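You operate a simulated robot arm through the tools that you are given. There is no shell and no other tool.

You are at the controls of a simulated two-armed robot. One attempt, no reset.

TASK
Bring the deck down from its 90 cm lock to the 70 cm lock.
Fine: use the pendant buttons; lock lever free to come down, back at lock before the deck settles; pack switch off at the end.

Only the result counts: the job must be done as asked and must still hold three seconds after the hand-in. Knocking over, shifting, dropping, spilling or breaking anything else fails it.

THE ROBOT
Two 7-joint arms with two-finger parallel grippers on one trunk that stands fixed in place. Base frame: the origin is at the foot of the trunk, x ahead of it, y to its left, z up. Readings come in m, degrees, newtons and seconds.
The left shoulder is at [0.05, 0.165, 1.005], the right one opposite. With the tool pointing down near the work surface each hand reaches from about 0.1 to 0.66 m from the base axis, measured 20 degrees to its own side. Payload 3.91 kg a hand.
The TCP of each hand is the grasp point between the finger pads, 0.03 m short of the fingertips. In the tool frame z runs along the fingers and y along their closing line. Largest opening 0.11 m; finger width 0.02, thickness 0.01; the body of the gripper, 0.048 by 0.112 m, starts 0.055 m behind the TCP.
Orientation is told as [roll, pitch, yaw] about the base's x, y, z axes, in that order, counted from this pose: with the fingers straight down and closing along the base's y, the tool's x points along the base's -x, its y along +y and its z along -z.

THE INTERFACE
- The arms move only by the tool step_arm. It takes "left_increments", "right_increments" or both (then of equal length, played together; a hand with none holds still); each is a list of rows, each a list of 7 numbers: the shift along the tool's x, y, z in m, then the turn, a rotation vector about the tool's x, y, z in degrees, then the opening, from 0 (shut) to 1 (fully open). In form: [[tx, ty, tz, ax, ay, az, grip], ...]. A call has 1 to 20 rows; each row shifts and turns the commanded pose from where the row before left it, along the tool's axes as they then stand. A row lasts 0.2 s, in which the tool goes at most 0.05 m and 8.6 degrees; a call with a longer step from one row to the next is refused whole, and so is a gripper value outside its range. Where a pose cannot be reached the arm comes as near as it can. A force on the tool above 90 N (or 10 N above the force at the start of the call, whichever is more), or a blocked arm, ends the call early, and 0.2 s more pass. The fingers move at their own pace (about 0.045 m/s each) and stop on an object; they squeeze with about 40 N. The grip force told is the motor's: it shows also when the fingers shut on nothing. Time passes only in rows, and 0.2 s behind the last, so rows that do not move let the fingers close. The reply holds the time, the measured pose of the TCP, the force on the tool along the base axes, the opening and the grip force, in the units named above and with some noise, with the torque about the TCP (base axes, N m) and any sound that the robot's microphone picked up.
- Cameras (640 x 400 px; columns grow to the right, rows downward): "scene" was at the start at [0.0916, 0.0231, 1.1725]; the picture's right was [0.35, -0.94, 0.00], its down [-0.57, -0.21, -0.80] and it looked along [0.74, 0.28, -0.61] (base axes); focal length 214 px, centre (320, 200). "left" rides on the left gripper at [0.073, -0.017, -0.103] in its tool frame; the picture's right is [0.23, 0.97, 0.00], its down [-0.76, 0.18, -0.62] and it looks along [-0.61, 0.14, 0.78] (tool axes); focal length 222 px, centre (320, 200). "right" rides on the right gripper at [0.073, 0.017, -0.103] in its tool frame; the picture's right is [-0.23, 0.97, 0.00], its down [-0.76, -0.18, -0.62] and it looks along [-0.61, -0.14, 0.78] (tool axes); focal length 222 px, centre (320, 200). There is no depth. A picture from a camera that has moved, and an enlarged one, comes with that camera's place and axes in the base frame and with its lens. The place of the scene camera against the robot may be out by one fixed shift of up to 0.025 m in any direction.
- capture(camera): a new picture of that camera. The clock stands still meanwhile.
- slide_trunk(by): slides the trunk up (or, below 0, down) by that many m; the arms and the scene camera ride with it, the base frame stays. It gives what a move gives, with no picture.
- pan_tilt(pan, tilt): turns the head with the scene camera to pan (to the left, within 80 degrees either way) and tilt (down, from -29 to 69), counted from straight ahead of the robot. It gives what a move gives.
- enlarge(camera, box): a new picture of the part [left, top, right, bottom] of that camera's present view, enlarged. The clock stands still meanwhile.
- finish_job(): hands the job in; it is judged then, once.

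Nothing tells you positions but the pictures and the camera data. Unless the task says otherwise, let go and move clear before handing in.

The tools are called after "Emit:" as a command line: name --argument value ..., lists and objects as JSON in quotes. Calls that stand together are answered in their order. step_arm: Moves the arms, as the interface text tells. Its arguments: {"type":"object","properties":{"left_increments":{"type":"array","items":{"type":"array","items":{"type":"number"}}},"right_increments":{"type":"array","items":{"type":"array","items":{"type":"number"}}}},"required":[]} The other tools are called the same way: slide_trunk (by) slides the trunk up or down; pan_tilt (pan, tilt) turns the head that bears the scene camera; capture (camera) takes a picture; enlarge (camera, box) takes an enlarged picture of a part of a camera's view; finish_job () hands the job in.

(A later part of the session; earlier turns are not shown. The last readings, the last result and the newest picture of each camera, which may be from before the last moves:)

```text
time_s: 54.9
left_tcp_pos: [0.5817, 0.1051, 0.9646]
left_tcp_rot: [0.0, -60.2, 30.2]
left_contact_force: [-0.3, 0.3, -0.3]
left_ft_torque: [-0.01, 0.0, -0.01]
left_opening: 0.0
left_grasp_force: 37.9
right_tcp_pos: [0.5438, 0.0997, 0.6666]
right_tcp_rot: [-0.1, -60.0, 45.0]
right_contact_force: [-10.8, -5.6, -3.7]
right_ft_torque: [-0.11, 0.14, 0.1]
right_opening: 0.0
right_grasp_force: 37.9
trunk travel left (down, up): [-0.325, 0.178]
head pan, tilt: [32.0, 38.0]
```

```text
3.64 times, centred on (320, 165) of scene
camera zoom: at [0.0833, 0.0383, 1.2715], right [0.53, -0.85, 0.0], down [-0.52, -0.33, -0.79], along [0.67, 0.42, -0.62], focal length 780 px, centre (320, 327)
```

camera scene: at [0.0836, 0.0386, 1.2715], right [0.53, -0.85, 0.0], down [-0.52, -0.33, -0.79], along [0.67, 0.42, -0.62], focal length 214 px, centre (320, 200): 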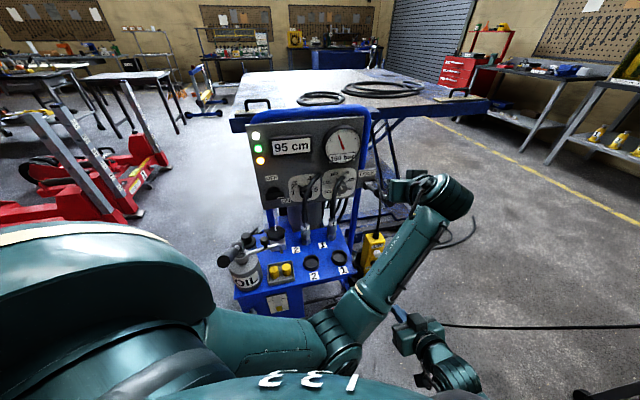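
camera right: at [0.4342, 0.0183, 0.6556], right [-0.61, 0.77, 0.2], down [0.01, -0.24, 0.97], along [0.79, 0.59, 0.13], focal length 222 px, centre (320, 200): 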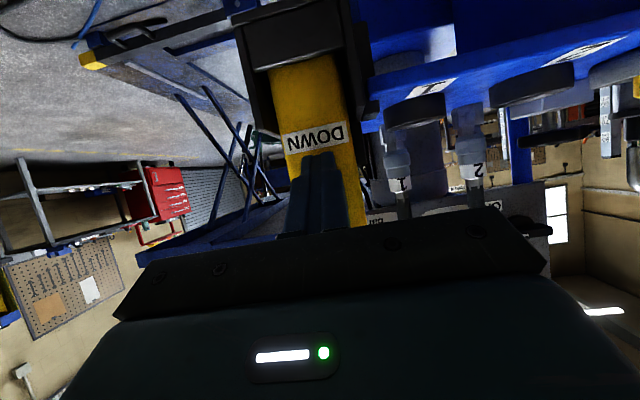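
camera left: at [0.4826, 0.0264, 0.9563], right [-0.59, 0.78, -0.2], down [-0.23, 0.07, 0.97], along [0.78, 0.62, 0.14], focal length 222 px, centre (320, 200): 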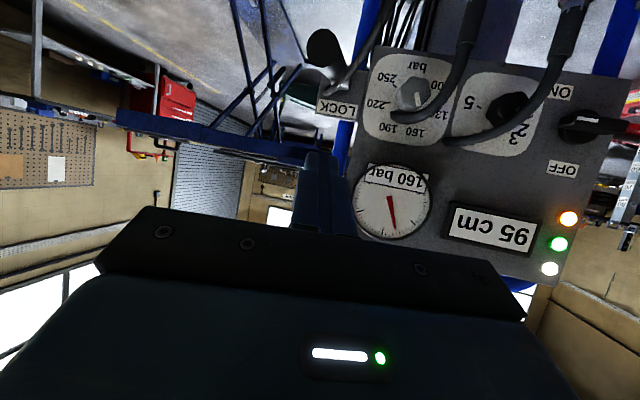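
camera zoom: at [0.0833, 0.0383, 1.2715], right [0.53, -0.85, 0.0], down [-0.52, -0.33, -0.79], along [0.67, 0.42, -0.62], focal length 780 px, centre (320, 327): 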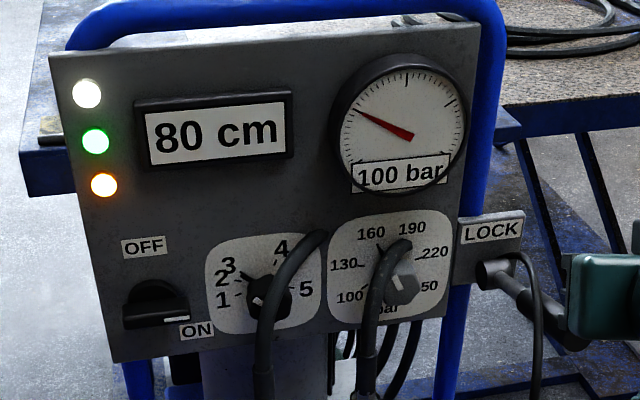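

Emit:
step_arm --right_increments '[[0, 0, 0, 0, 0, 0, 0]]'

Emit:
enlarge --camera "scene" --box '[240, 110, 400, 220]'

```text
time_s: 55.3
left_tcp_pos: [0.5814, 0.1039, 0.9656]
left_tcp_rot: [0.1, -60.2, 30.1]
left_contact_force: [-0.3, -0.6, -0.1]
left_ft_torque: [-0.01, 0.02, -0.04]
left_opening: 0.0002
left_grasp_force: 37.7
right_tcp_pos: [0.5429, 0.1012, 0.6668]
right_tcp_rot: [-0.1, -60.0, 45.1]
right_contact_force: [-10.2, -6.6, -2.6]
right_ft_torque: [-0.16, 0.13, 0.11]
right_opening: 0.0003
right_grasp_force: 37.3
trunk travel left (down, up): [-0.325, 0.178]
head pan, tilt: [32.0, 38.0]
```

```text
3.64 times, centred on (320, 165) of scene
camera zoom: at [0.0833, 0.0382, 1.2715], right [0.53, -0.85, 0.0], down [-0.52, -0.33, -0.79], along [0.67, 0.42, -0.62], focal length 780 px, centre (320, 327)
```

zoom: 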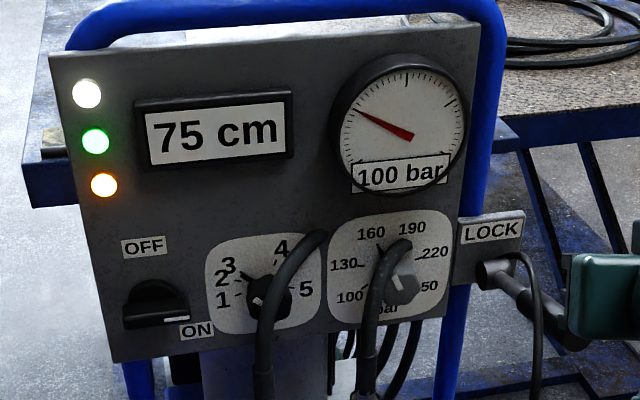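

Display reads 75 cm. Releasing DOWN now and backing the right hand away.

Emit:
step_arm --right_increments '[[0.0135, 0, -0.0234, 0, 0, 0, 0], [0.0208, 0, -0.0361, 0, 0, 0, 0], [0.0208, 0, -0.0361, 0, 0, 0, 0]]'

Emit:
enlarge --camera "scene" --box '[240, 110, 400, 220]'

Emit:
capture --camera "scene"

Emit:
capture --camera "left"

```text
time_s: 56.1
left_tcp_pos: [0.5809, 0.1043, 0.9651]
left_tcp_rot: [-0.1, -60.1, 30.2]
left_contact_force: [0.1, -0.8, 0.4]
left_ft_torque: [0.03, -0.04, -0.03]
left_opening: 0.0005
left_grasp_force: 38.1
right_tcp_pos: [0.465, 0.0209, 0.6637]
right_tcp_rot: [-0.3, -60.1, 45.1]
right_contact_force: [-0.5, 0.5, -0.4]
right_ft_torque: [0.02, 0.01, 0.01]
right_opening: 0.0001
right_grasp_force: 37.7
trunk travel left (down, up): [-0.325, 0.178]
head pan, tilt: [32.0, 38.0]
```

```text
3.64 times, centred on (320, 165) of scene
camera zoom: at [0.0836, 0.0385, 1.2715], right [0.53, -0.85, 0.0], down [-0.52, -0.33, -0.79], along [0.67, 0.42, -0.62], focal length 780 px, centre (320, 327)
```

zoom: 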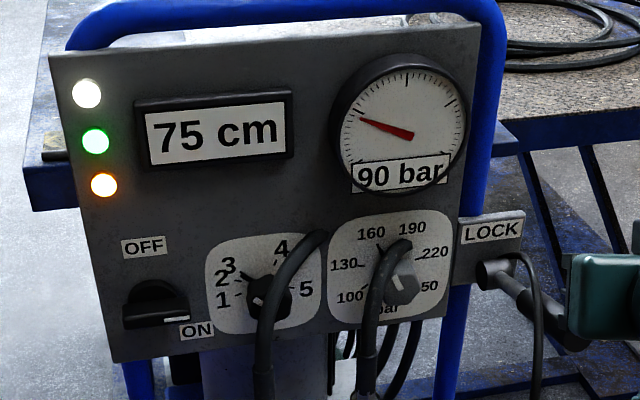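

```text
taken
camera scene: at [0.0836, 0.0385, 1.2715], right [0.53, -0.85, 0.0], down [-0.52, -0.33, -0.79], along [0.67, 0.42, -0.62], focal length 214 px, centre (320, 200)
```

scene: 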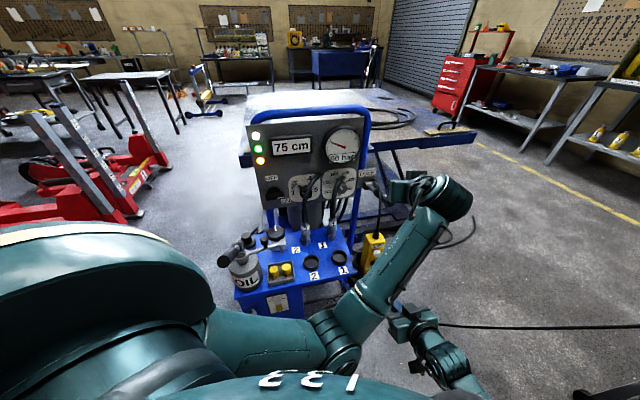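

```text
taken
camera left: at [0.4825, 0.0266, 0.9544], right [-0.59, 0.79, -0.2], down [-0.23, 0.07, 0.97], along [0.78, 0.62, 0.14], focal length 222 px, centre (320, 200)
```

left: 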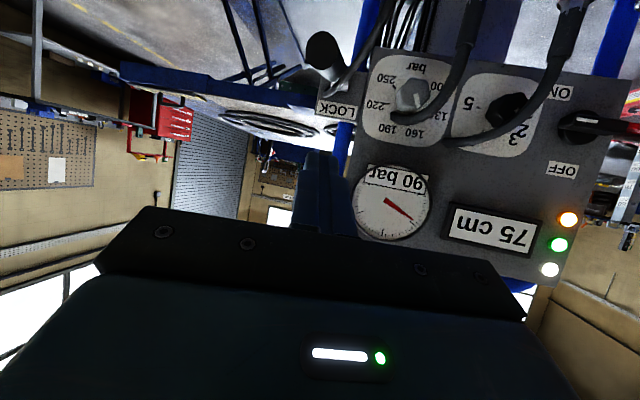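

The deck is holding at 75 cm (90 bar). Before returning the lever from below, I'll check where the pendant cable runs relative to it.

Emit:
enlarge --camera "left" --box '[280, 0, 460, 120]'

Emit:
enlarge --camera "scene" --box '[350, 150, 430, 250]'

Emit:
capture --camera "right"

```text
3.33 times, centred on (370, 60) of left
camera zoom: at [0.4825, 0.0266, 0.9544], right [-0.59, 0.79, -0.2], down [-0.23, 0.07, 0.97], along [0.78, 0.62, 0.14], focal length 740 px, centre (153, 667)
```

zoom: 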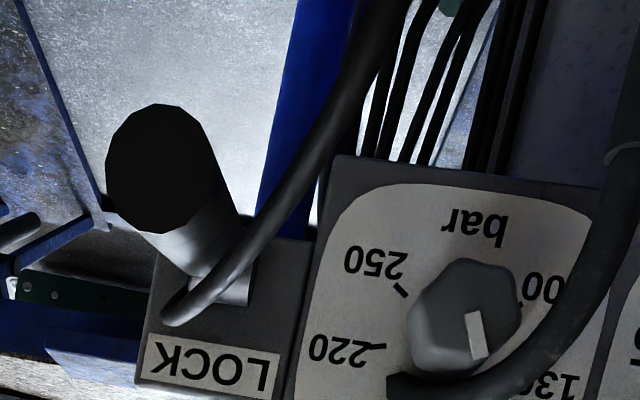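

```text
4.00 times, centred on (390, 200) of scene
camera zoom: at [0.0836, 0.0385, 1.2715], right [0.53, -0.85, 0.0], down [-0.52, -0.33, -0.79], along [0.67, 0.42, -0.62], focal length 858 px, centre (40, 200)
```

zoom: 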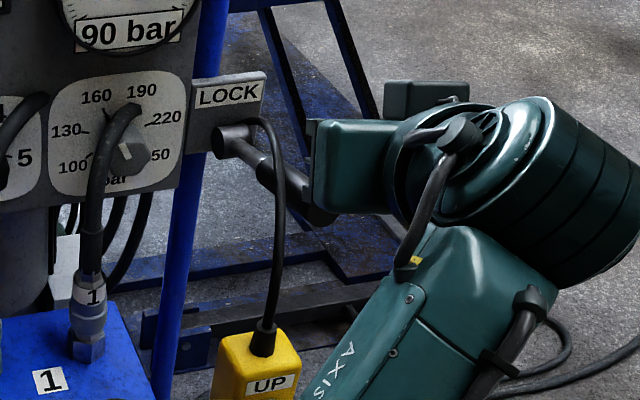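

```text
taken
camera right: at [0.3633, -0.0549, 0.653], right [-0.61, 0.77, 0.2], down [0.01, -0.24, 0.97], along [0.79, 0.59, 0.14], focal length 222 px, centre (320, 200)
```

right: 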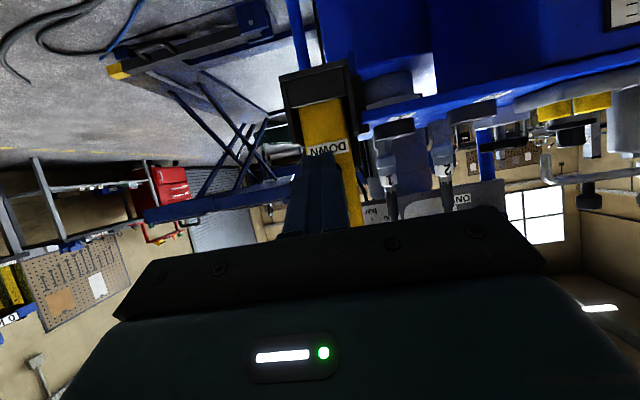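

The cable arches just beside the lever, on the side toward the panel. I'll route the left fingers on the far side of it, dropping down in front of the lever and then coming in underneath, while the right hand backs off further.

Emit:
step_arm --left_increments '[[0.032, -0.0087, 0.01215, 0, 0, 0, 0], [0.032, -0.0087, 0.01215, 0, 0, 0, 0], [0.032, -0.0087, 0.01215, 0, 0, 0, 0], [0.032, -0.0087, 0.01215, 0, 0, 0, 0]]' --right_increments '[[0.01, 0, -0.0173, 0, 0, 0, 0], [0.01, 0, -0.0173, 0, 0, 0, 0], [0.01, 0, -0.0173, 0, 0, 0, 0], [0.01, 0, -0.0173, 0, 0, 0, 0]]'

Emit:
capture --camera "left"

Emit:
capture --camera "scene"

```text
time_s: 57.2
left_tcp_pos: [0.6162, 0.0767, 0.9]
left_tcp_rot: [-8.3, -67.4, 38.7]
left_contact_force: [-1.0, -0.5, -0.1]
left_ft_torque: [-0.02, -0.02, 0.01]
left_opening: 0.0
left_grasp_force: 38.3
right_tcp_pos: [0.4091, -0.0349, 0.6661]
right_tcp_rot: [0.0, -60.0, 44.9]
right_contact_force: [0.2, -0.2, -0.5]
right_ft_torque: [0.0, 0.0, 0.03]
right_opening: 0.0005
right_grasp_force: 37.8
trunk travel left (down, up): [-0.325, 0.178]
head pan, tilt: [32.0, 38.0]
stopped in row 4 (left hand): the arm was blocked; the commanded pose is now the measured one
```

```text
taken
camera left: at [0.5206, -0.0026, 0.875], right [-0.57, 0.78, -0.26], down [-0.36, 0.05, 0.93], along [0.74, 0.63, 0.25], focal length 222 px, centre (320, 200)
```

left: 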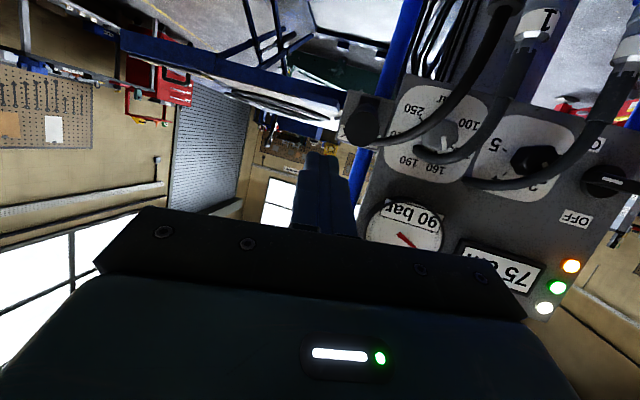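

```text
taken
camera scene: at [0.0836, 0.0388, 1.2715], right [0.53, -0.85, 0.0], down [-0.52, -0.33, -0.79], along [0.67, 0.42, -0.62], focal length 214 px, centre (320, 200)
```

scene: 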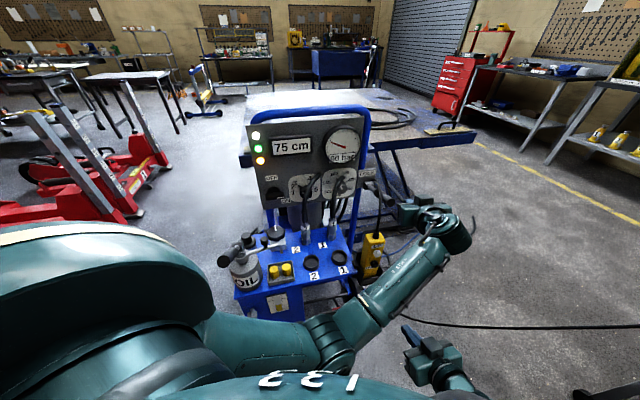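

The left arm was blocked in the last row, with the tool force near zero, so it looks like a joint limit or the arm itself rather than the fingers. I'll look closely before moving again.

Emit:
enlarge --camera "scene" --box '[280, 170, 500, 400]'

Emit:
capture --camera "right"

Emit:
enlarge --camera "left" --box '[280, 60, 460, 220]'

```text
1.74 times, centred on (390, 285) of scene
camera zoom: at [0.0836, 0.0388, 1.2715], right [0.53, -0.85, 0.0], down [-0.52, -0.33, -0.79], along [0.67, 0.42, -0.62], focal length 373 px, centre (198, 52)
```

zoom: 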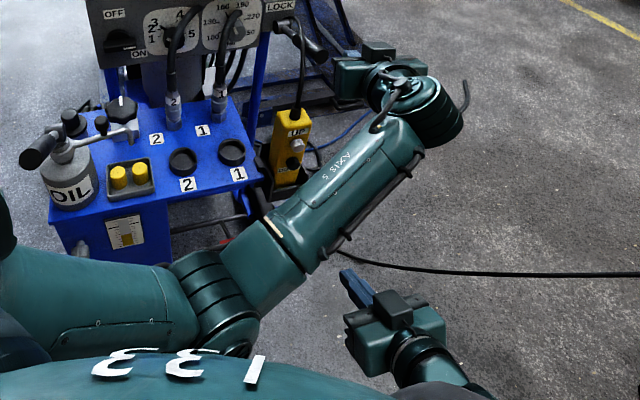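

```text
taken
camera right: at [0.3068, -0.111, 0.6545], right [-0.61, 0.77, 0.2], down [0.01, -0.24, 0.97], along [0.79, 0.59, 0.13], focal length 222 px, centre (320, 200)
```

right: 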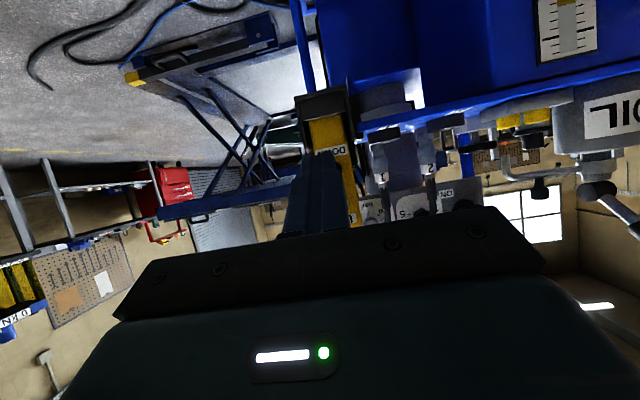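

```text
2.50 times, centred on (370, 140) of left
camera zoom: at [0.5206, -0.0026, 0.875], right [-0.57, 0.78, -0.26], down [-0.36, 0.05, 0.93], along [0.74, 0.63, 0.25], focal length 555 px, centre (195, 350)
```

zoom: 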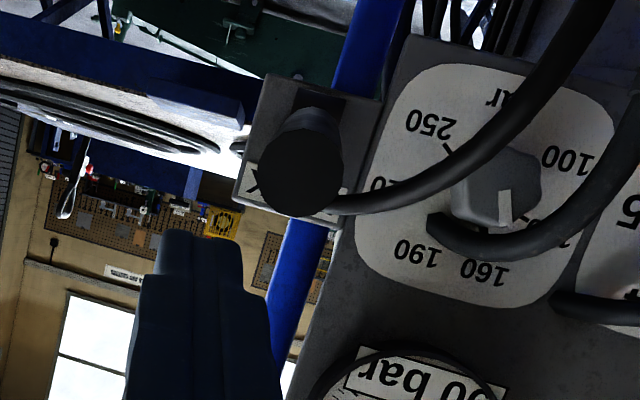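

The left elbow runs out of room in front of the body when the hand goes this low, so that was the block; nothing was disturbed. The lever's end is now within the right hand's reach, so the right hand will push it back up. First I'll lift the left hand away, up and to the left.

Emit:
step_arm --left_increments '[[-0.0277, 0.01, -0.016, 0, 0, 0, 0], [-0.0277, 0.03, -0.016, 0, 0, 0, 0], [-0.0277, 0.035, -0.016, 0, 0, 0, 0], [-0.0277, 0.035, -0.016, 0, 0, 0, 0], [-0.01, 0.035, -0.01, 0, 0, 0, 0], [-0.01, 0.035, -0.01, 0, 0, 0, 0]]'

Emit:
capture --camera "scene"

```text
time_s: 58.6
left_tcp_pos: [0.4967, 0.2313, 1.0549]
left_tcp_rot: [-6.4, -69.3, 37.8]
left_contact_force: [0.7, 0.3, -0.3]
left_ft_torque: [0.02, 0.02, -0.01]
left_opening: 0.0001
left_grasp_force: 37.5
right_tcp_pos: [0.4082, -0.0338, 0.6652]
right_tcp_rot: [0.1, -60.0, 44.9]
right_contact_force: [0.5, 1.4, 0.1]
right_ft_torque: [0.02, 0.0, -0.01]
right_opening: 0.0
right_grasp_force: 37.7
trunk travel left (down, up): [-0.325, 0.178]
head pan, tilt: [32.0, 38.0]
```

```text
taken
camera scene: at [0.0836, 0.0385, 1.2715], right [0.53, -0.85, 0.0], down [-0.52, -0.33, -0.79], along [0.67, 0.42, -0.62], focal length 214 px, centre (320, 200)
```

scene: 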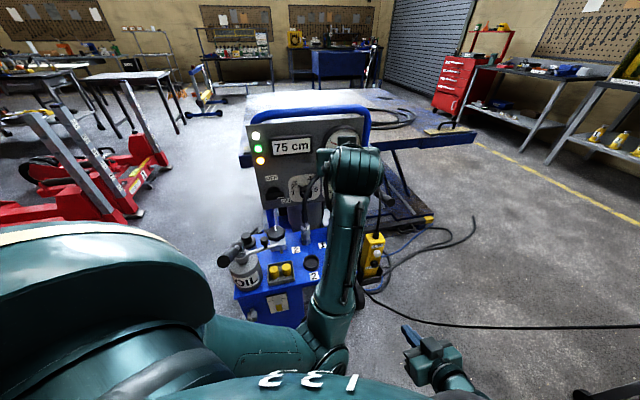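

The left hand is out of the way and the deck holds at 75 cm. Now the right hand, fingers closed and pitched to about 15° below horizontal, goes to a point beneath the lever's end.

Emit:
step_arm --right_increments '[[0, 0, 0, 0, -7.5, 0, 0], [0, 0, 0, 0, -7.5, 0, 0], [-0.0338, -0.0131, -0.0091, 0, 0, 0, 0], [-0.0338, -0.0131, -0.0091, 0, 0, 0, 0], [-0.0338, -0.0131, -0.0091, 0, 0, 0, 0], [-0.0338, -0.0131, -0.0091, 0, 0, 0, 0], [-0.0101, 0, 0.0378, 0, 0, 0, 0], [-0.0101, 0, 0.0378, 0, 0, 0, 0], [-0.0101, 0, 0.0378, 0, 0, 0, 0]]'

Emit:
capture --camera "scene"

Emit:
capture --camera "right"

```text
time_s: 60.6
left_tcp_pos: [0.4975, 0.2316, 1.0527]
left_tcp_rot: [-6.0, -69.3, 37.4]
left_contact_force: [0.1, -0.1, 0.7]
left_ft_torque: [0.02, 0.05, 0.01]
left_opening: 0.0
left_grasp_force: 37.6
right_tcp_pos: [0.5398, 0.0033, 0.8063]
right_tcp_rot: [0.2, -75.0, 44.8]
right_contact_force: [0.2, 0.0, -0.1]
right_ft_torque: [-0.02, -0.01, -0.01]
right_opening: 0.0
right_grasp_force: 38.0
right hand out of reach, approached as far as the arm can: row 1, 2
trunk travel left (down, up): [-0.325, 0.178]
head pan, tilt: [32.0, 38.0]
```

```text
taken
camera scene: at [0.0836, 0.0385, 1.2715], right [0.53, -0.85, 0.0], down [-0.52, -0.33, -0.79], along [0.67, 0.42, -0.62], focal length 214 px, centre (320, 200)
```

scene: 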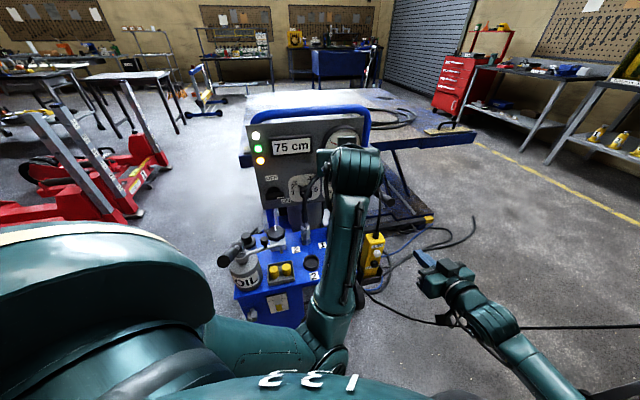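

```text
taken
camera right: at [0.4425, -0.0693, 0.7629], right [-0.65, 0.73, 0.22], down [-0.16, -0.41, 0.9], along [0.75, 0.54, 0.38], focal length 222 px, centre (320, 200)
```

right: 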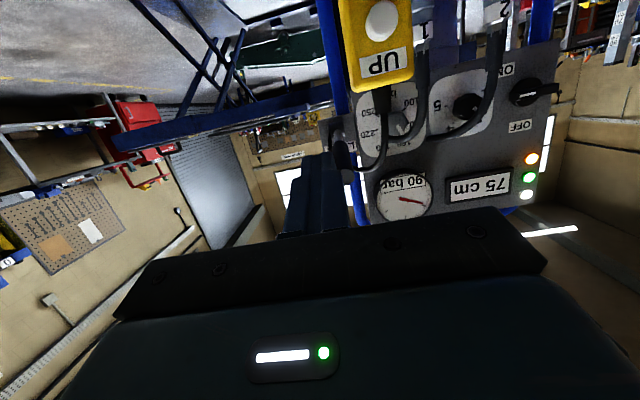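

Emit:
enlarge --camera "right" --box '[290, 80, 440, 210]'

Emit:
enlarge --camera "scene" --box '[350, 170, 490, 310]'

```text
3.08 times, centred on (365, 145) of right
camera zoom: at [0.4425, -0.0693, 0.7629], right [-0.65, 0.73, 0.22], down [-0.16, -0.41, 0.9], along [0.75, 0.54, 0.38], focal length 684 px, centre (182, 369)
```

zoom: 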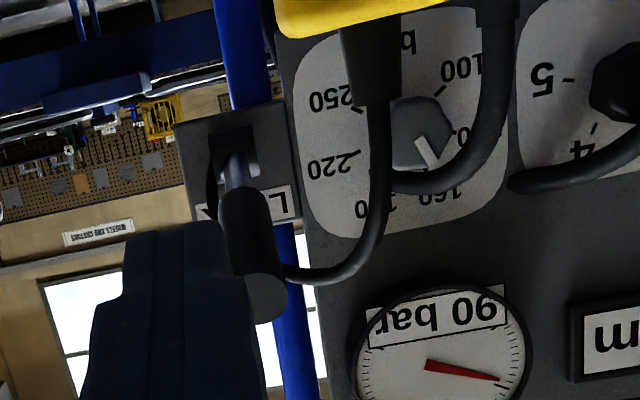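

```text
2.86 times, centred on (420, 240) of scene
camera zoom: at [0.0836, 0.0385, 1.2715], right [0.53, -0.85, 0.0], down [-0.52, -0.33, -0.79], along [0.67, 0.42, -0.62], focal length 613 px, centre (34, 86)
```

zoom: 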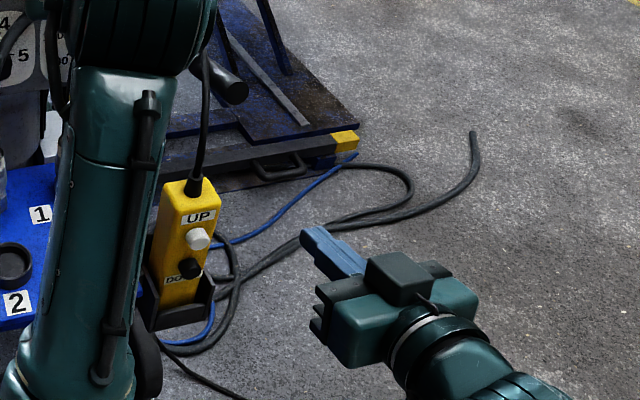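

Emit:
step_arm --right_increments '[[-0.0097, 0.0045, 0.0374, 0, 0, 0, 0], [-0.0097, 0.0045, 0.0374, 0, 0, 0, 0], [-0.0097, 0.0045, 0.0374, 0, 0, 0, 0]]'

Emit:
capture --camera "right"

Emit:
enlarge --camera "scene" --box '[350, 150, 490, 290]'

```text
time_s: 61.4
left_tcp_pos: [0.4963, 0.232, 1.0517]
left_tcp_rot: [-5.9, -69.3, 37.2]
left_contact_force: [0.5, 0.5, 0.6]
left_ft_torque: [0.0, 0.02, -0.02]
left_opening: 0.0
left_grasp_force: 38.0
right_tcp_pos: [0.6102, 0.0947, 0.8041]
right_tcp_rot: [0.2, -75.0, 44.8]
right_contact_force: [0.5, 0.3, -0.1]
right_ft_torque: [0.01, 0.01, 0.02]
right_opening: 0.0
right_grasp_force: 37.4
trunk travel left (down, up): [-0.325, 0.178]
head pan, tilt: [32.0, 38.0]
```

```text
taken
camera right: at [0.5142, 0.0231, 0.7612], right [-0.65, 0.73, 0.22], down [-0.16, -0.41, 0.9], along [0.75, 0.55, 0.38], focal length 222 px, centre (320, 200)
```

right: 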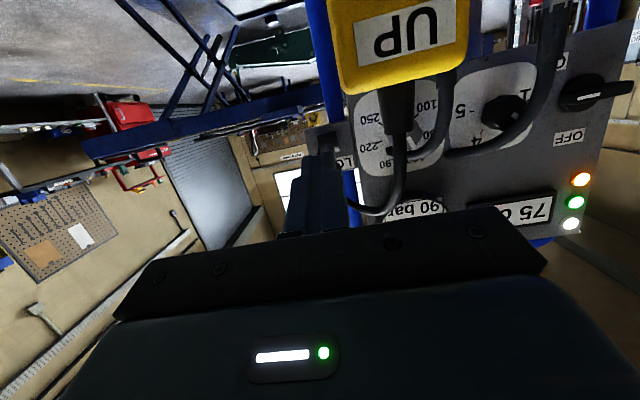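

```text
2.86 times, centred on (420, 220) of scene
camera zoom: at [0.0835, 0.0386, 1.2715], right [0.53, -0.85, 0.0], down [-0.52, -0.33, -0.79], along [0.67, 0.42, -0.62], focal length 613 px, centre (34, 143)
```

zoom: 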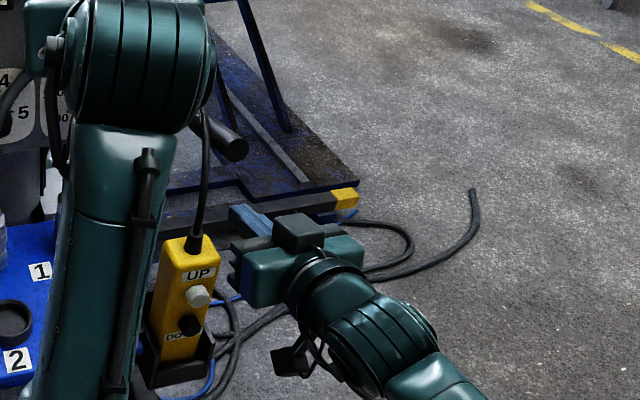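

Emit:
step_arm --right_increments '[[-0.0151, -0.0008, 0.0139, 0, 0, 0, 0], [-0.0151, -0.0008, 0.0139, 0, 0, 0, 0]]'

Emit:
capture --camera "right"

Emit:
enlarge --camera "scene" --box '[350, 150, 490, 290]'

```text
time_s: 62.0
left_tcp_pos: [0.4976, 0.2323, 1.0525]
left_tcp_rot: [-5.7, -69.2, 37.2]
left_contact_force: [-0.8, 0.0, 0.8]
left_ft_torque: [0.01, -0.01, 0.01]
left_opening: 0.0
left_grasp_force: 38.2
right_tcp_pos: [0.6362, 0.1191, 0.8254]
right_tcp_rot: [0.2, -74.9, 44.8]
right_contact_force: [0.1, -0.4, 0.3]
right_ft_torque: [-0.01, 0.01, -0.01]
right_opening: 0.0
right_grasp_force: 37.9
trunk travel left (down, up): [-0.325, 0.178]
head pan, tilt: [32.0, 38.0]
```

```text
taken
camera right: at [0.5399, 0.0466, 0.7825], right [-0.65, 0.73, 0.22], down [-0.16, -0.41, 0.9], along [0.75, 0.55, 0.38], focal length 222 px, centre (320, 200)
```

right: 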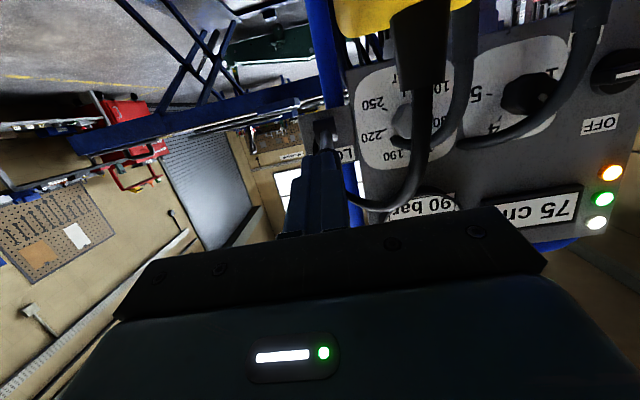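

```text
2.86 times, centred on (420, 220) of scene
camera zoom: at [0.0836, 0.0387, 1.2715], right [0.53, -0.85, 0.0], down [-0.52, -0.33, -0.79], along [0.67, 0.42, -0.62], focal length 613 px, centre (34, 143)
```

zoom: 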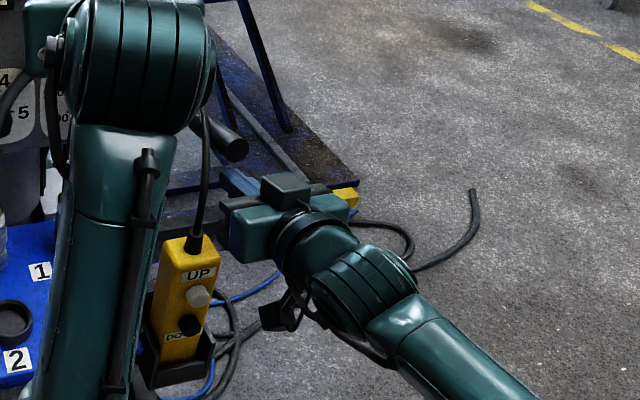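

The finger sits just below the lever end. I'll push the lever up along its arc, first section.

Emit:
step_arm --right_increments '[[-0.0124, 0, -0.0013, 0, 0, 0, 0], [-0.0138, 0, -0.0011, 0, 0, 0, 0], [-0.0138, 0, -0.0011, 0, 0, 0, 0]]'

Emit:
capture --camera "right"

Emit:
enlarge --camera "scene" --box '[350, 130, 490, 270]'

```text
time_s: 62.8
left_tcp_pos: [0.4958, 0.2318, 1.0514]
left_tcp_rot: [-5.7, -69.1, 37.1]
left_contact_force: [0.1, 1.0, 0.1]
left_ft_torque: [-0.02, 0.01, 0.0]
left_opening: 0.0
left_grasp_force: 37.6
right_tcp_pos: [0.642, 0.1221, 0.8668]
right_tcp_rot: [0.4, -75.0, 44.7]
right_contact_force: [-0.7, 0.6, -3.0]
right_ft_torque: [-0.12, 0.13, 0.02]
right_opening: 0.0
right_grasp_force: 37.3
trunk travel left (down, up): [-0.325, 0.178]
head pan, tilt: [32.0, 38.0]
```

```text
taken
camera right: at [0.5448, 0.051, 0.8234], right [-0.65, 0.73, 0.22], down [-0.16, -0.41, 0.9], along [0.75, 0.55, 0.38], focal length 222 px, centre (320, 200)
```

right: 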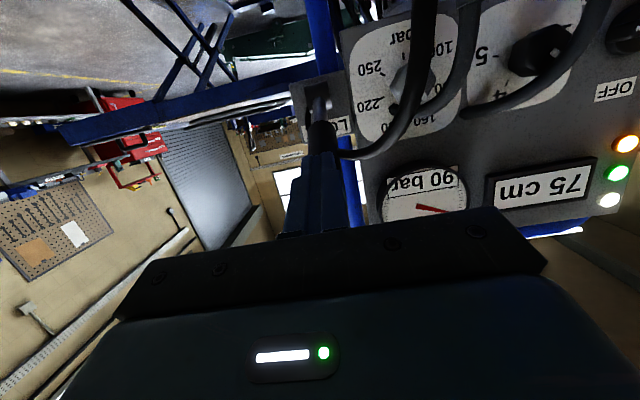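

```text
2.86 times, centred on (420, 200) of scene
camera zoom: at [0.0837, 0.0386, 1.2715], right [0.53, -0.85, 0.0], down [-0.52, -0.33, -0.79], along [0.67, 0.42, -0.62], focal length 613 px, centre (34, 200)
```

zoom: 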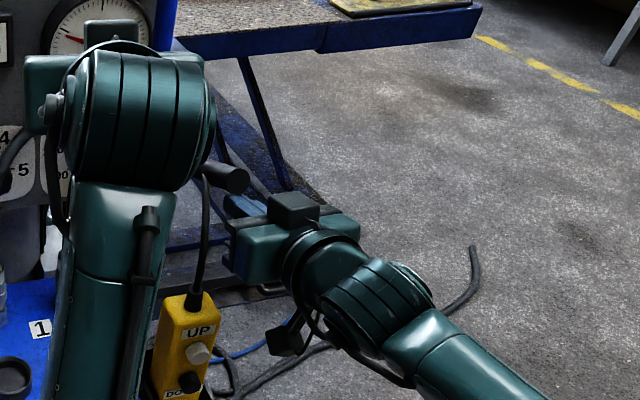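

The lever is rising on the finger with only about 3 N. Continuing the arc.

Emit:
step_arm --right_increments '[[-0.0139, 0, 0.0013, 0, 0, 0, 0], [-0.0138, 0, 0.0014, 0, 0, 0, 0], [-0.0136, 0, 0.0038, 0, 0, 0, 0], [-0.0136, 0, 0.0038, 0, 0, 0, 0]]'

Emit:
capture --camera "right"

Emit:
enlarge --camera "scene" --box '[240, 110, 480, 270]'

```text
time_s: 63.8
left_tcp_pos: [0.4973, 0.2324, 1.0508]
left_tcp_rot: [-5.6, -69.1, 37.0]
left_contact_force: [-0.9, 0.0, 0.4]
left_ft_torque: [-0.01, -0.01, -0.02]
left_opening: 0.0
left_grasp_force: 37.8
right_tcp_pos: [0.6576, 0.1397, 0.9173]
right_tcp_rot: [0.1, -75.1, 44.9]
right_contact_force: [0.0, -0.6, 0.1]
right_ft_torque: [-0.05, 0.06, -0.01]
right_opening: 0.0
right_grasp_force: 37.7
trunk travel left (down, up): [-0.325, 0.178]
head pan, tilt: [32.0, 38.0]
```

```text
taken
camera right: at [0.5617, 0.0685, 0.8743], right [-0.65, 0.73, 0.22], down [-0.16, -0.41, 0.9], along [0.75, 0.55, 0.38], focal length 222 px, centre (320, 200)
```

right: 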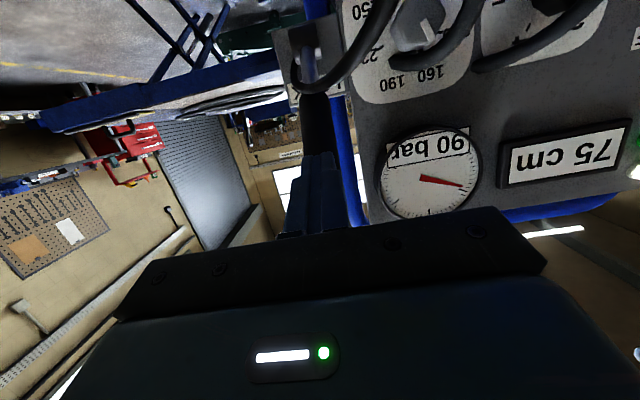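

```text
2.50 times, centred on (360, 190) of scene
camera zoom: at [0.0835, 0.0385, 1.2715], right [0.53, -0.85, 0.0], down [-0.52, -0.33, -0.79], along [0.67, 0.42, -0.62], focal length 536 px, centre (220, 225)
```

zoom: 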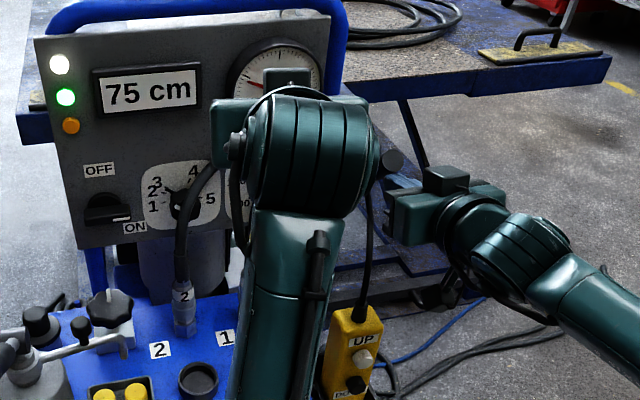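

The orange lamp has gone out, so the lever is past half way. Pushing it the rest of the way to its LOCK stop.

Emit:
step_arm --right_increments '[[-0.0129, 0, 0.0062, 0, 0, 0, 0], [-0.0129, 0, 0.0062, 0, 0, 0, 0], [-0.0118, 0, 0.0085, 0, 0, 0, 0], [-0.0118, 0, 0.0085, 0, 0, 0, 0]]'

Emit:
capture --camera "right"

Emit:
enlarge --camera "scene" --box '[240, 110, 480, 270]'

```text
time_s: 64.8
left_tcp_pos: [0.4977, 0.232, 1.0517]
left_tcp_rot: [-5.5, -69.2, 37.0]
left_contact_force: [-1.2, 1.0, -0.2]
left_ft_torque: [0.04, 0.01, -0.04]
left_opening: 0.0
left_grasp_force: 37.5
right_tcp_pos: [0.689, 0.1688, 0.9587]
right_tcp_rot: [0.1, -75.1, 45.0]
right_contact_force: [-1.1, -0.3, 1.0]
right_ft_torque: [-0.02, 0.01, 0.02]
right_opening: 0.0001
right_grasp_force: 38.0
trunk travel left (down, up): [-0.325, 0.178]
head pan, tilt: [32.0, 38.0]
```

```text
taken
camera right: at [0.5913, 0.0976, 0.9152], right [-0.65, 0.73, 0.22], down [-0.16, -0.41, 0.9], along [0.74, 0.55, 0.39], focal length 222 px, centre (320, 200)
```

right: 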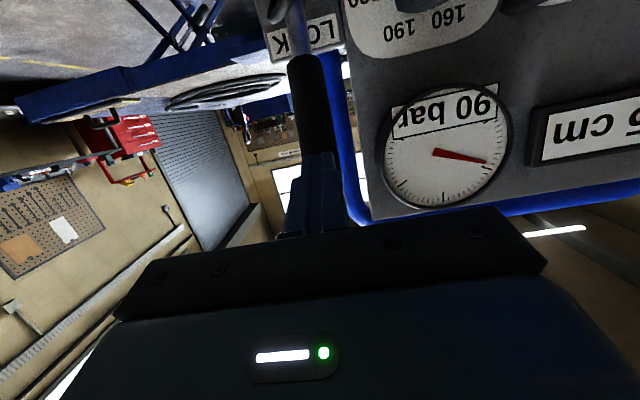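

```text
2.50 times, centred on (360, 190) of scene
camera zoom: at [0.0834, 0.0386, 1.2715], right [0.53, -0.85, 0.0], down [-0.52, -0.33, -0.79], along [0.67, 0.42, -0.62], focal length 536 px, centre (220, 225)
```

zoom: 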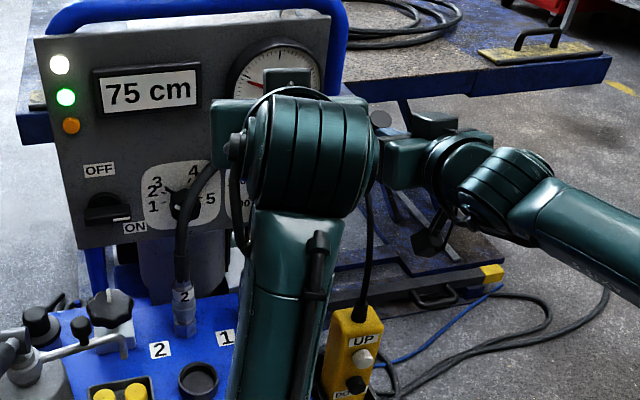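

Emit:
step_arm --right_increments '[[-0.004, 0, 0.0058, 0, 0, 0, 0], [-0.003, 0, 0.0058, 0, 0, 0, 0]]'

Emit:
capture --camera "right"

```text
time_s: 65.4
left_tcp_pos: [0.4971, 0.2322, 1.0515]
left_tcp_rot: [-5.4, -69.0, 36.9]
left_contact_force: [-0.2, 0.0, 1.5]
left_ft_torque: [0.0, 0.0, 0.04]
left_opening: 0.0002
left_grasp_force: 37.7
right_tcp_pos: [0.6971, 0.1771, 0.961]
right_tcp_rot: [-0.1, -75.0, 45.0]
right_contact_force: [-3.3, -0.7, 1.5]
right_ft_torque: [0.04, -0.1, 0.08]
right_opening: 0.0
right_grasp_force: 38.0
trunk travel left (down, up): [-0.325, 0.178]
head pan, tilt: [32.0, 38.0]
```

```text
taken
camera right: at [0.5998, 0.1064, 0.9177], right [-0.65, 0.73, 0.22], down [-0.16, -0.41, 0.9], along [0.75, 0.55, 0.38], focal length 222 px, centre (320, 200)
```

right: 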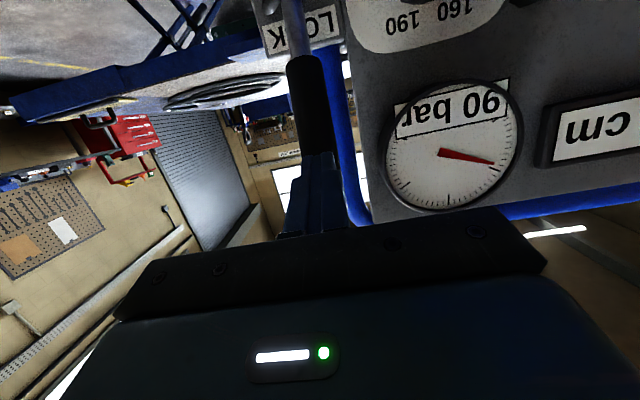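

Emit:
step_arm --right_increments '[[-0.002, 0, 0.006, 0, 0, 0, 0], [-0.002, 0, 0.006, 0, 0, 0, 0]]'

Emit:
capture --camera "right"

```text
time_s: 66.1
left_tcp_pos: [0.4898, 0.2284, 1.0572]
left_tcp_rot: [-5.3, -69.9, 36.9]
left_contact_force: [0.9, 0.2, 0.7]
left_ft_torque: [-0.02, 0.02, -0.03]
left_opening: 0.0
left_grasp_force: 36.9
right_tcp_pos: [0.6983, 0.1803, 0.9601]
right_tcp_rot: [0.3, -74.8, 44.7]
right_contact_force: [-63.6, -48.8, 12.9]
right_ft_torque: [0.57, -0.24, 0.3]
right_opening: 0.0
right_grasp_force: 37.5
trunk travel left (down, up): [-0.325, 0.178]
head pan, tilt: [32.0, 38.0]
stopped in row 2 (right hand): the force on the tool passed its limit at 98 N (the readings are from after the stop); the commanded pose is now the measured one
```

```text
taken
camera right: at [0.6023, 0.109, 0.9173], right [-0.65, 0.73, 0.22], down [-0.16, -0.41, 0.9], along [0.75, 0.55, 0.38], focal length 222 px, centre (320, 200)
```

right: 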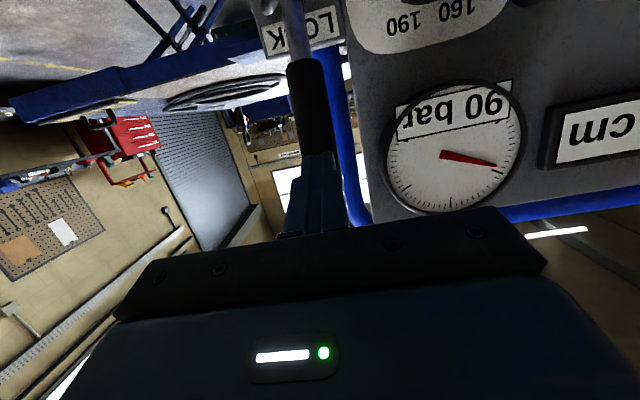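

The lever hit its LOCK stop solidly. I'll back the right hand off straight away and confirm that the lever stays up and the lamp is out.

Emit:
step_arm --right_increments '[[0.0123, 0, -0.0459, 0, 0, 0, 0], [0.0123, 0, -0.0459, 0, 0, 0, 0], [0.0123, 0, -0.0459, 0, 0, 0, 0], [0.0123, 0, -0.0459, 0, 0, 0, 0]]'

Emit:
capture --camera "right"

Emit:
capture --camera "scene"

```text
time_s: 67.1
left_tcp_pos: [0.4905, 0.2273, 1.0568]
left_tcp_rot: [-5.1, -69.9, 36.7]
left_contact_force: [-0.3, 1.2, 0.2]
left_ft_torque: [0.01, 0.02, -0.03]
left_opening: 0.0
left_grasp_force: 37.8
right_tcp_pos: [0.6997, 0.1814, 0.961]
right_tcp_rot: [0.2, -74.8, 44.7]
right_contact_force: [-67.0, -54.1, 10.6]
right_ft_torque: [0.43, -0.28, 0.16]
right_opening: 0.0001
right_grasp_force: 37.4
right hand out of reach, approached as far as the arm can: row 1, 2, 3, 4
trunk travel left (down, up): [-0.325, 0.178]
head pan, tilt: [32.0, 38.0]
```

```text
taken
camera right: at [0.6023, 0.1092, 0.9172], right [-0.65, 0.73, 0.22], down [-0.16, -0.41, 0.9], along [0.75, 0.55, 0.38], focal length 222 px, centre (320, 200)
```

right: 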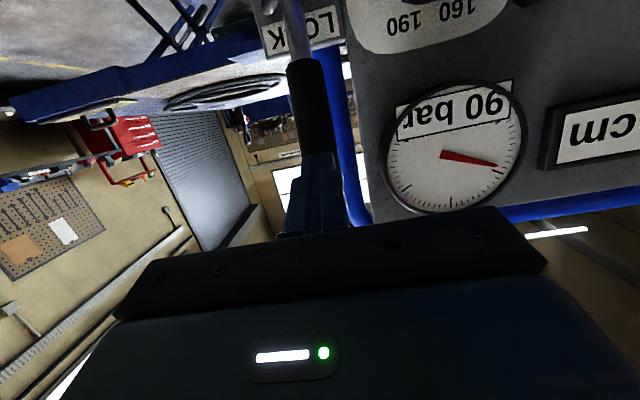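

```text
taken
camera scene: at [0.0752, 0.0323, 1.2726], right [0.53, -0.85, 0.0], down [-0.52, -0.32, -0.79], along [0.67, 0.42, -0.61], focal length 214 px, centre (320, 200)
```

scene: 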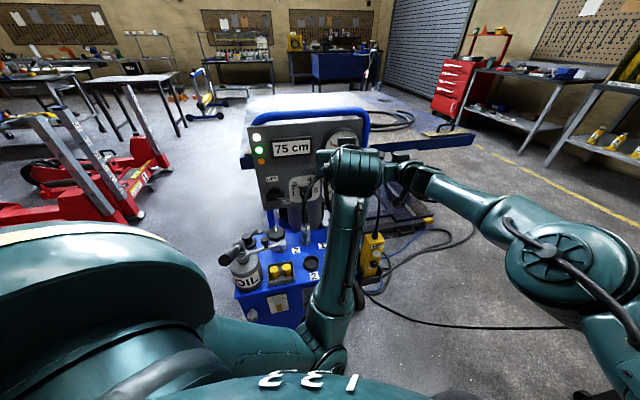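

The right arm reported it couldn't follow that retreat and is still pressing on the lever stop. I'll try a smaller pull-back along the finger axis, relaxing the pitch toward the earlier −60°.

Emit:
step_arm --right_increments '[[0, 0, -0.01, 0, 3, 0, 0], [0, 0, -0.02, 0, 5, 0, 0], [0, 0, -0.02, 0, 5, 0, 0]]'

Emit:
capture --camera "right"

```text
time_s: 67.9
left_tcp_pos: [0.4957, 0.2338, 1.0507]
left_tcp_rot: [-5.1, -69.2, 36.8]
left_contact_force: [-0.6, 0.0, 0.4]
left_ft_torque: [0.01, 0.01, -0.01]
left_opening: 0.0
left_grasp_force: 37.4
right_tcp_pos: [0.6736, 0.1572, 0.9672]
right_tcp_rot: [0.4, -62.2, 44.8]
right_contact_force: [0.5, -0.2, -0.2]
right_ft_torque: [0.0, -0.03, 0.0]
right_opening: 0.0
right_grasp_force: 37.9
right hand out of reach, approached as far as the arm can: row 3
trunk travel left (down, up): [-0.325, 0.178]
head pan, tilt: [32.0, 38.0]
```

```text
taken
camera right: at [0.5718, 0.0802, 0.9524], right [-0.61, 0.76, 0.2], down [-0.01, -0.27, 0.96], along [0.79, 0.59, 0.17], focal length 222 px, centre (320, 200)
```

right: 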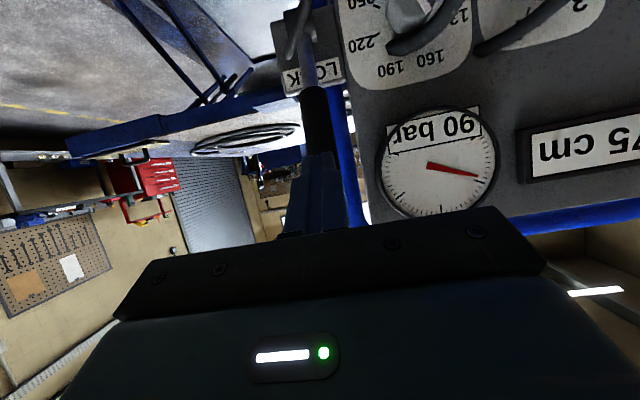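

Force released, and the lever stays up at LOCK. Backing the right hand off and then checking the lever and lamps.

Emit:
step_arm --right_increments '[[0.0187, 0, -0.0354, 0, 0, 0, 0], [0.0187, 0, -0.0354, 0, 0, 0, 0], [0.0187, 0, -0.0354, 0, 0, 0, 0], [0.0187, 0, -0.0354, 0, 0, 0, 0]]'

Emit:
capture --camera "right"

Emit:
enlarge --camera "scene" --box '[230, 100, 480, 270]'

```text
time_s: 68.9
left_tcp_pos: [0.4963, 0.2326, 1.0508]
left_tcp_rot: [-5.0, -69.1, 36.7]
left_contact_force: [-0.1, -1.0, 0.1]
left_ft_torque: [0.01, 0.0, -0.01]
left_opening: 0.0003
left_grasp_force: 37.0
right_tcp_pos: [0.5618, 0.0408, 0.9719]
right_tcp_rot: [0.1, -61.4, 44.9]
right_contact_force: [0.4, 0.0, 0.0]
right_ft_torque: [-0.03, 0.0, 0.0]
right_opening: 0.0
right_grasp_force: 37.9
trunk travel left (down, up): [-0.325, 0.178]
head pan, tilt: [32.0, 38.0]
```

```text
taken
camera right: at [0.4597, -0.0351, 0.9586], right [-0.61, 0.77, 0.2], down [0.0, -0.26, 0.97], along [0.79, 0.59, 0.16], focal length 222 px, centre (320, 200)
```

right: 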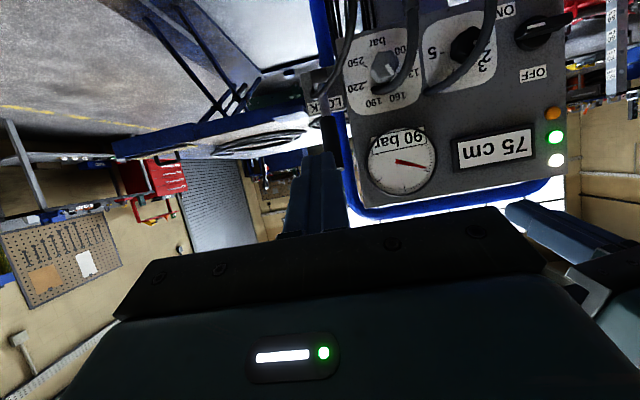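

```text
2.35 times, centred on (355, 185) of scene
camera zoom: at [0.0835, 0.0382, 1.2716], right [0.53, -0.85, 0.0], down [-0.52, -0.33, -0.79], along [0.67, 0.42, -0.62], focal length 505 px, centre (238, 235)
```

zoom: 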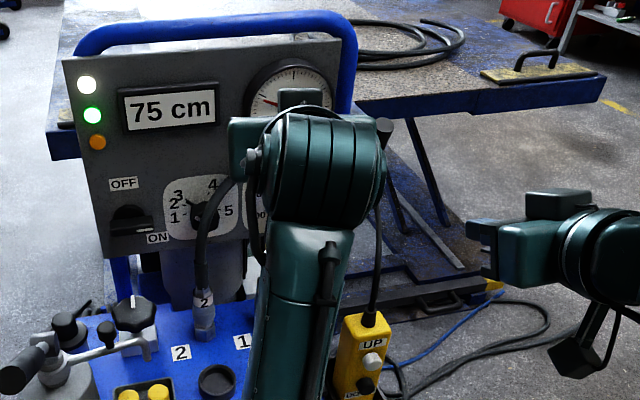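

The lever is upright at LOCK, the orange lamp is off, and the deck is at 75 cm. I'll bring the right hand back down to the DOWN button.

Emit:
step_arm --right_increments '[[0.04, 0.0078, 0.0176, 0, 0.2, 0, 0], [0.04, 0.0078, 0.0176, 0, 0.2, 0, 0], [0.04, 0.0078, 0.0176, 0, 0.2, 0, 0], [0.04, 0.0078, 0.0176, 0, 0.2, 0, 0], [0.04, 0.0078, 0.0176, 0, 0.2, 0, 0], [0.04, 0.0078, 0.0176, 0, 0.2, 0, 0], [0.04, 0.0078, 0.0176, 0, 0.2, 0, 0]]'

Emit:
enlarge --camera "scene" --box '[230, 100, 480, 340]'

Emit:
capture --camera "right"

```text
time_s: 70.5
left_tcp_pos: [0.4953, 0.2326, 1.0512]
left_tcp_rot: [-5.0, -69.2, 36.5]
left_contact_force: [0.6, 0.5, 0.5]
left_ft_torque: [0.02, -0.02, -0.04]
left_opening: 0.0001
left_grasp_force: 37.5
right_tcp_pos: [0.5037, 0.0603, 0.6662]
right_tcp_rot: [0.3, -59.9, 44.7]
right_contact_force: [-0.4, -0.1, -0.1]
right_ft_torque: [-0.04, -0.02, -0.01]
right_opening: 0.0001
right_grasp_force: 37.7
trunk travel left (down, up): [-0.325, 0.178]
head pan, tilt: [32.0, 38.0]
```

```text
1.67 times, centred on (355, 220) of scene
camera zoom: at [0.0836, 0.0385, 1.2715], right [0.53, -0.85, 0.0], down [-0.52, -0.33, -0.79], along [0.67, 0.42, -0.62], focal length 358 px, centre (262, 167)
```

zoom: 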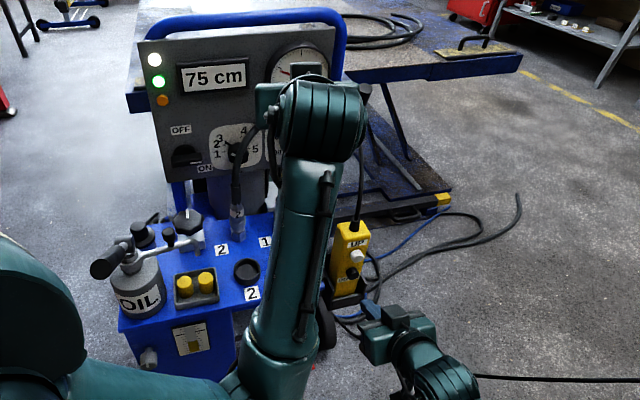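

```text
taken
camera right: at [0.401, -0.0161, 0.6567], right [-0.61, 0.77, 0.2], down [0.02, -0.24, 0.97], along [0.79, 0.59, 0.13], focal length 222 px, centre (320, 200)
```

right: 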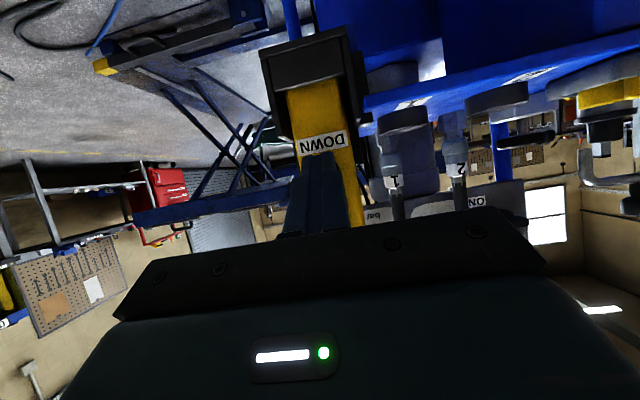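

Emit:
step_arm --right_increments '[[-0.01125, 0, 0.0195, 0, 0, 0, 0], [-0.01125, 0, 0.0195, 0, 0, 0, 0], [-0.0033, 0, 0.0056, 0, 0, 0, 0], [-0.0028, 0, 0.0048, 0, 0, 0, 0]]'

Emit:
enlarge --camera "scene" --box '[230, 100, 410, 240]'

```text
time_s: 71.5
left_tcp_pos: [0.4956, 0.2339, 1.0507]
left_tcp_rot: [-5.1, -69.2, 36.6]
left_contact_force: [0.2, 0.4, -0.4]
left_ft_torque: [-0.01, -0.03, 0.0]
left_opening: 0.0
left_grasp_force: 37.5
right_tcp_pos: [0.5401, 0.0999, 0.6667]
right_tcp_rot: [0.3, -59.9, 44.8]
right_contact_force: [-2.5, -2.8, 1.3]
right_ft_torque: [-0.01, 0.0, 0.01]
right_opening: 0.0
right_grasp_force: 38.1
trunk travel left (down, up): [-0.325, 0.178]
head pan, tilt: [32.0, 38.0]
heard: click
```

```text
2.86 times, centred on (320, 170) of scene
camera zoom: at [0.0833, 0.0383, 1.2716], right [0.53, -0.85, 0.0], down [-0.52, -0.33, -0.79], along [0.67, 0.42, -0.62], focal length 613 px, centre (320, 286)
```

zoom: 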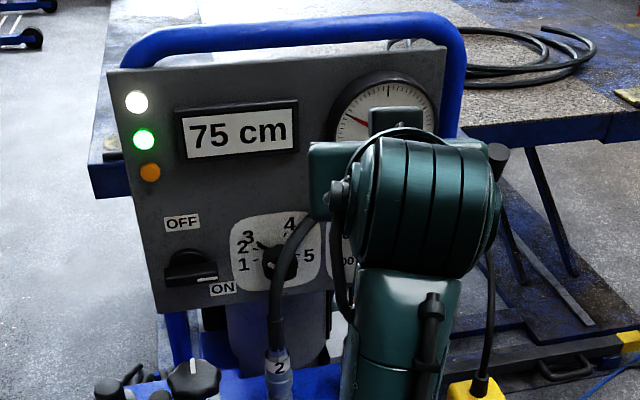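

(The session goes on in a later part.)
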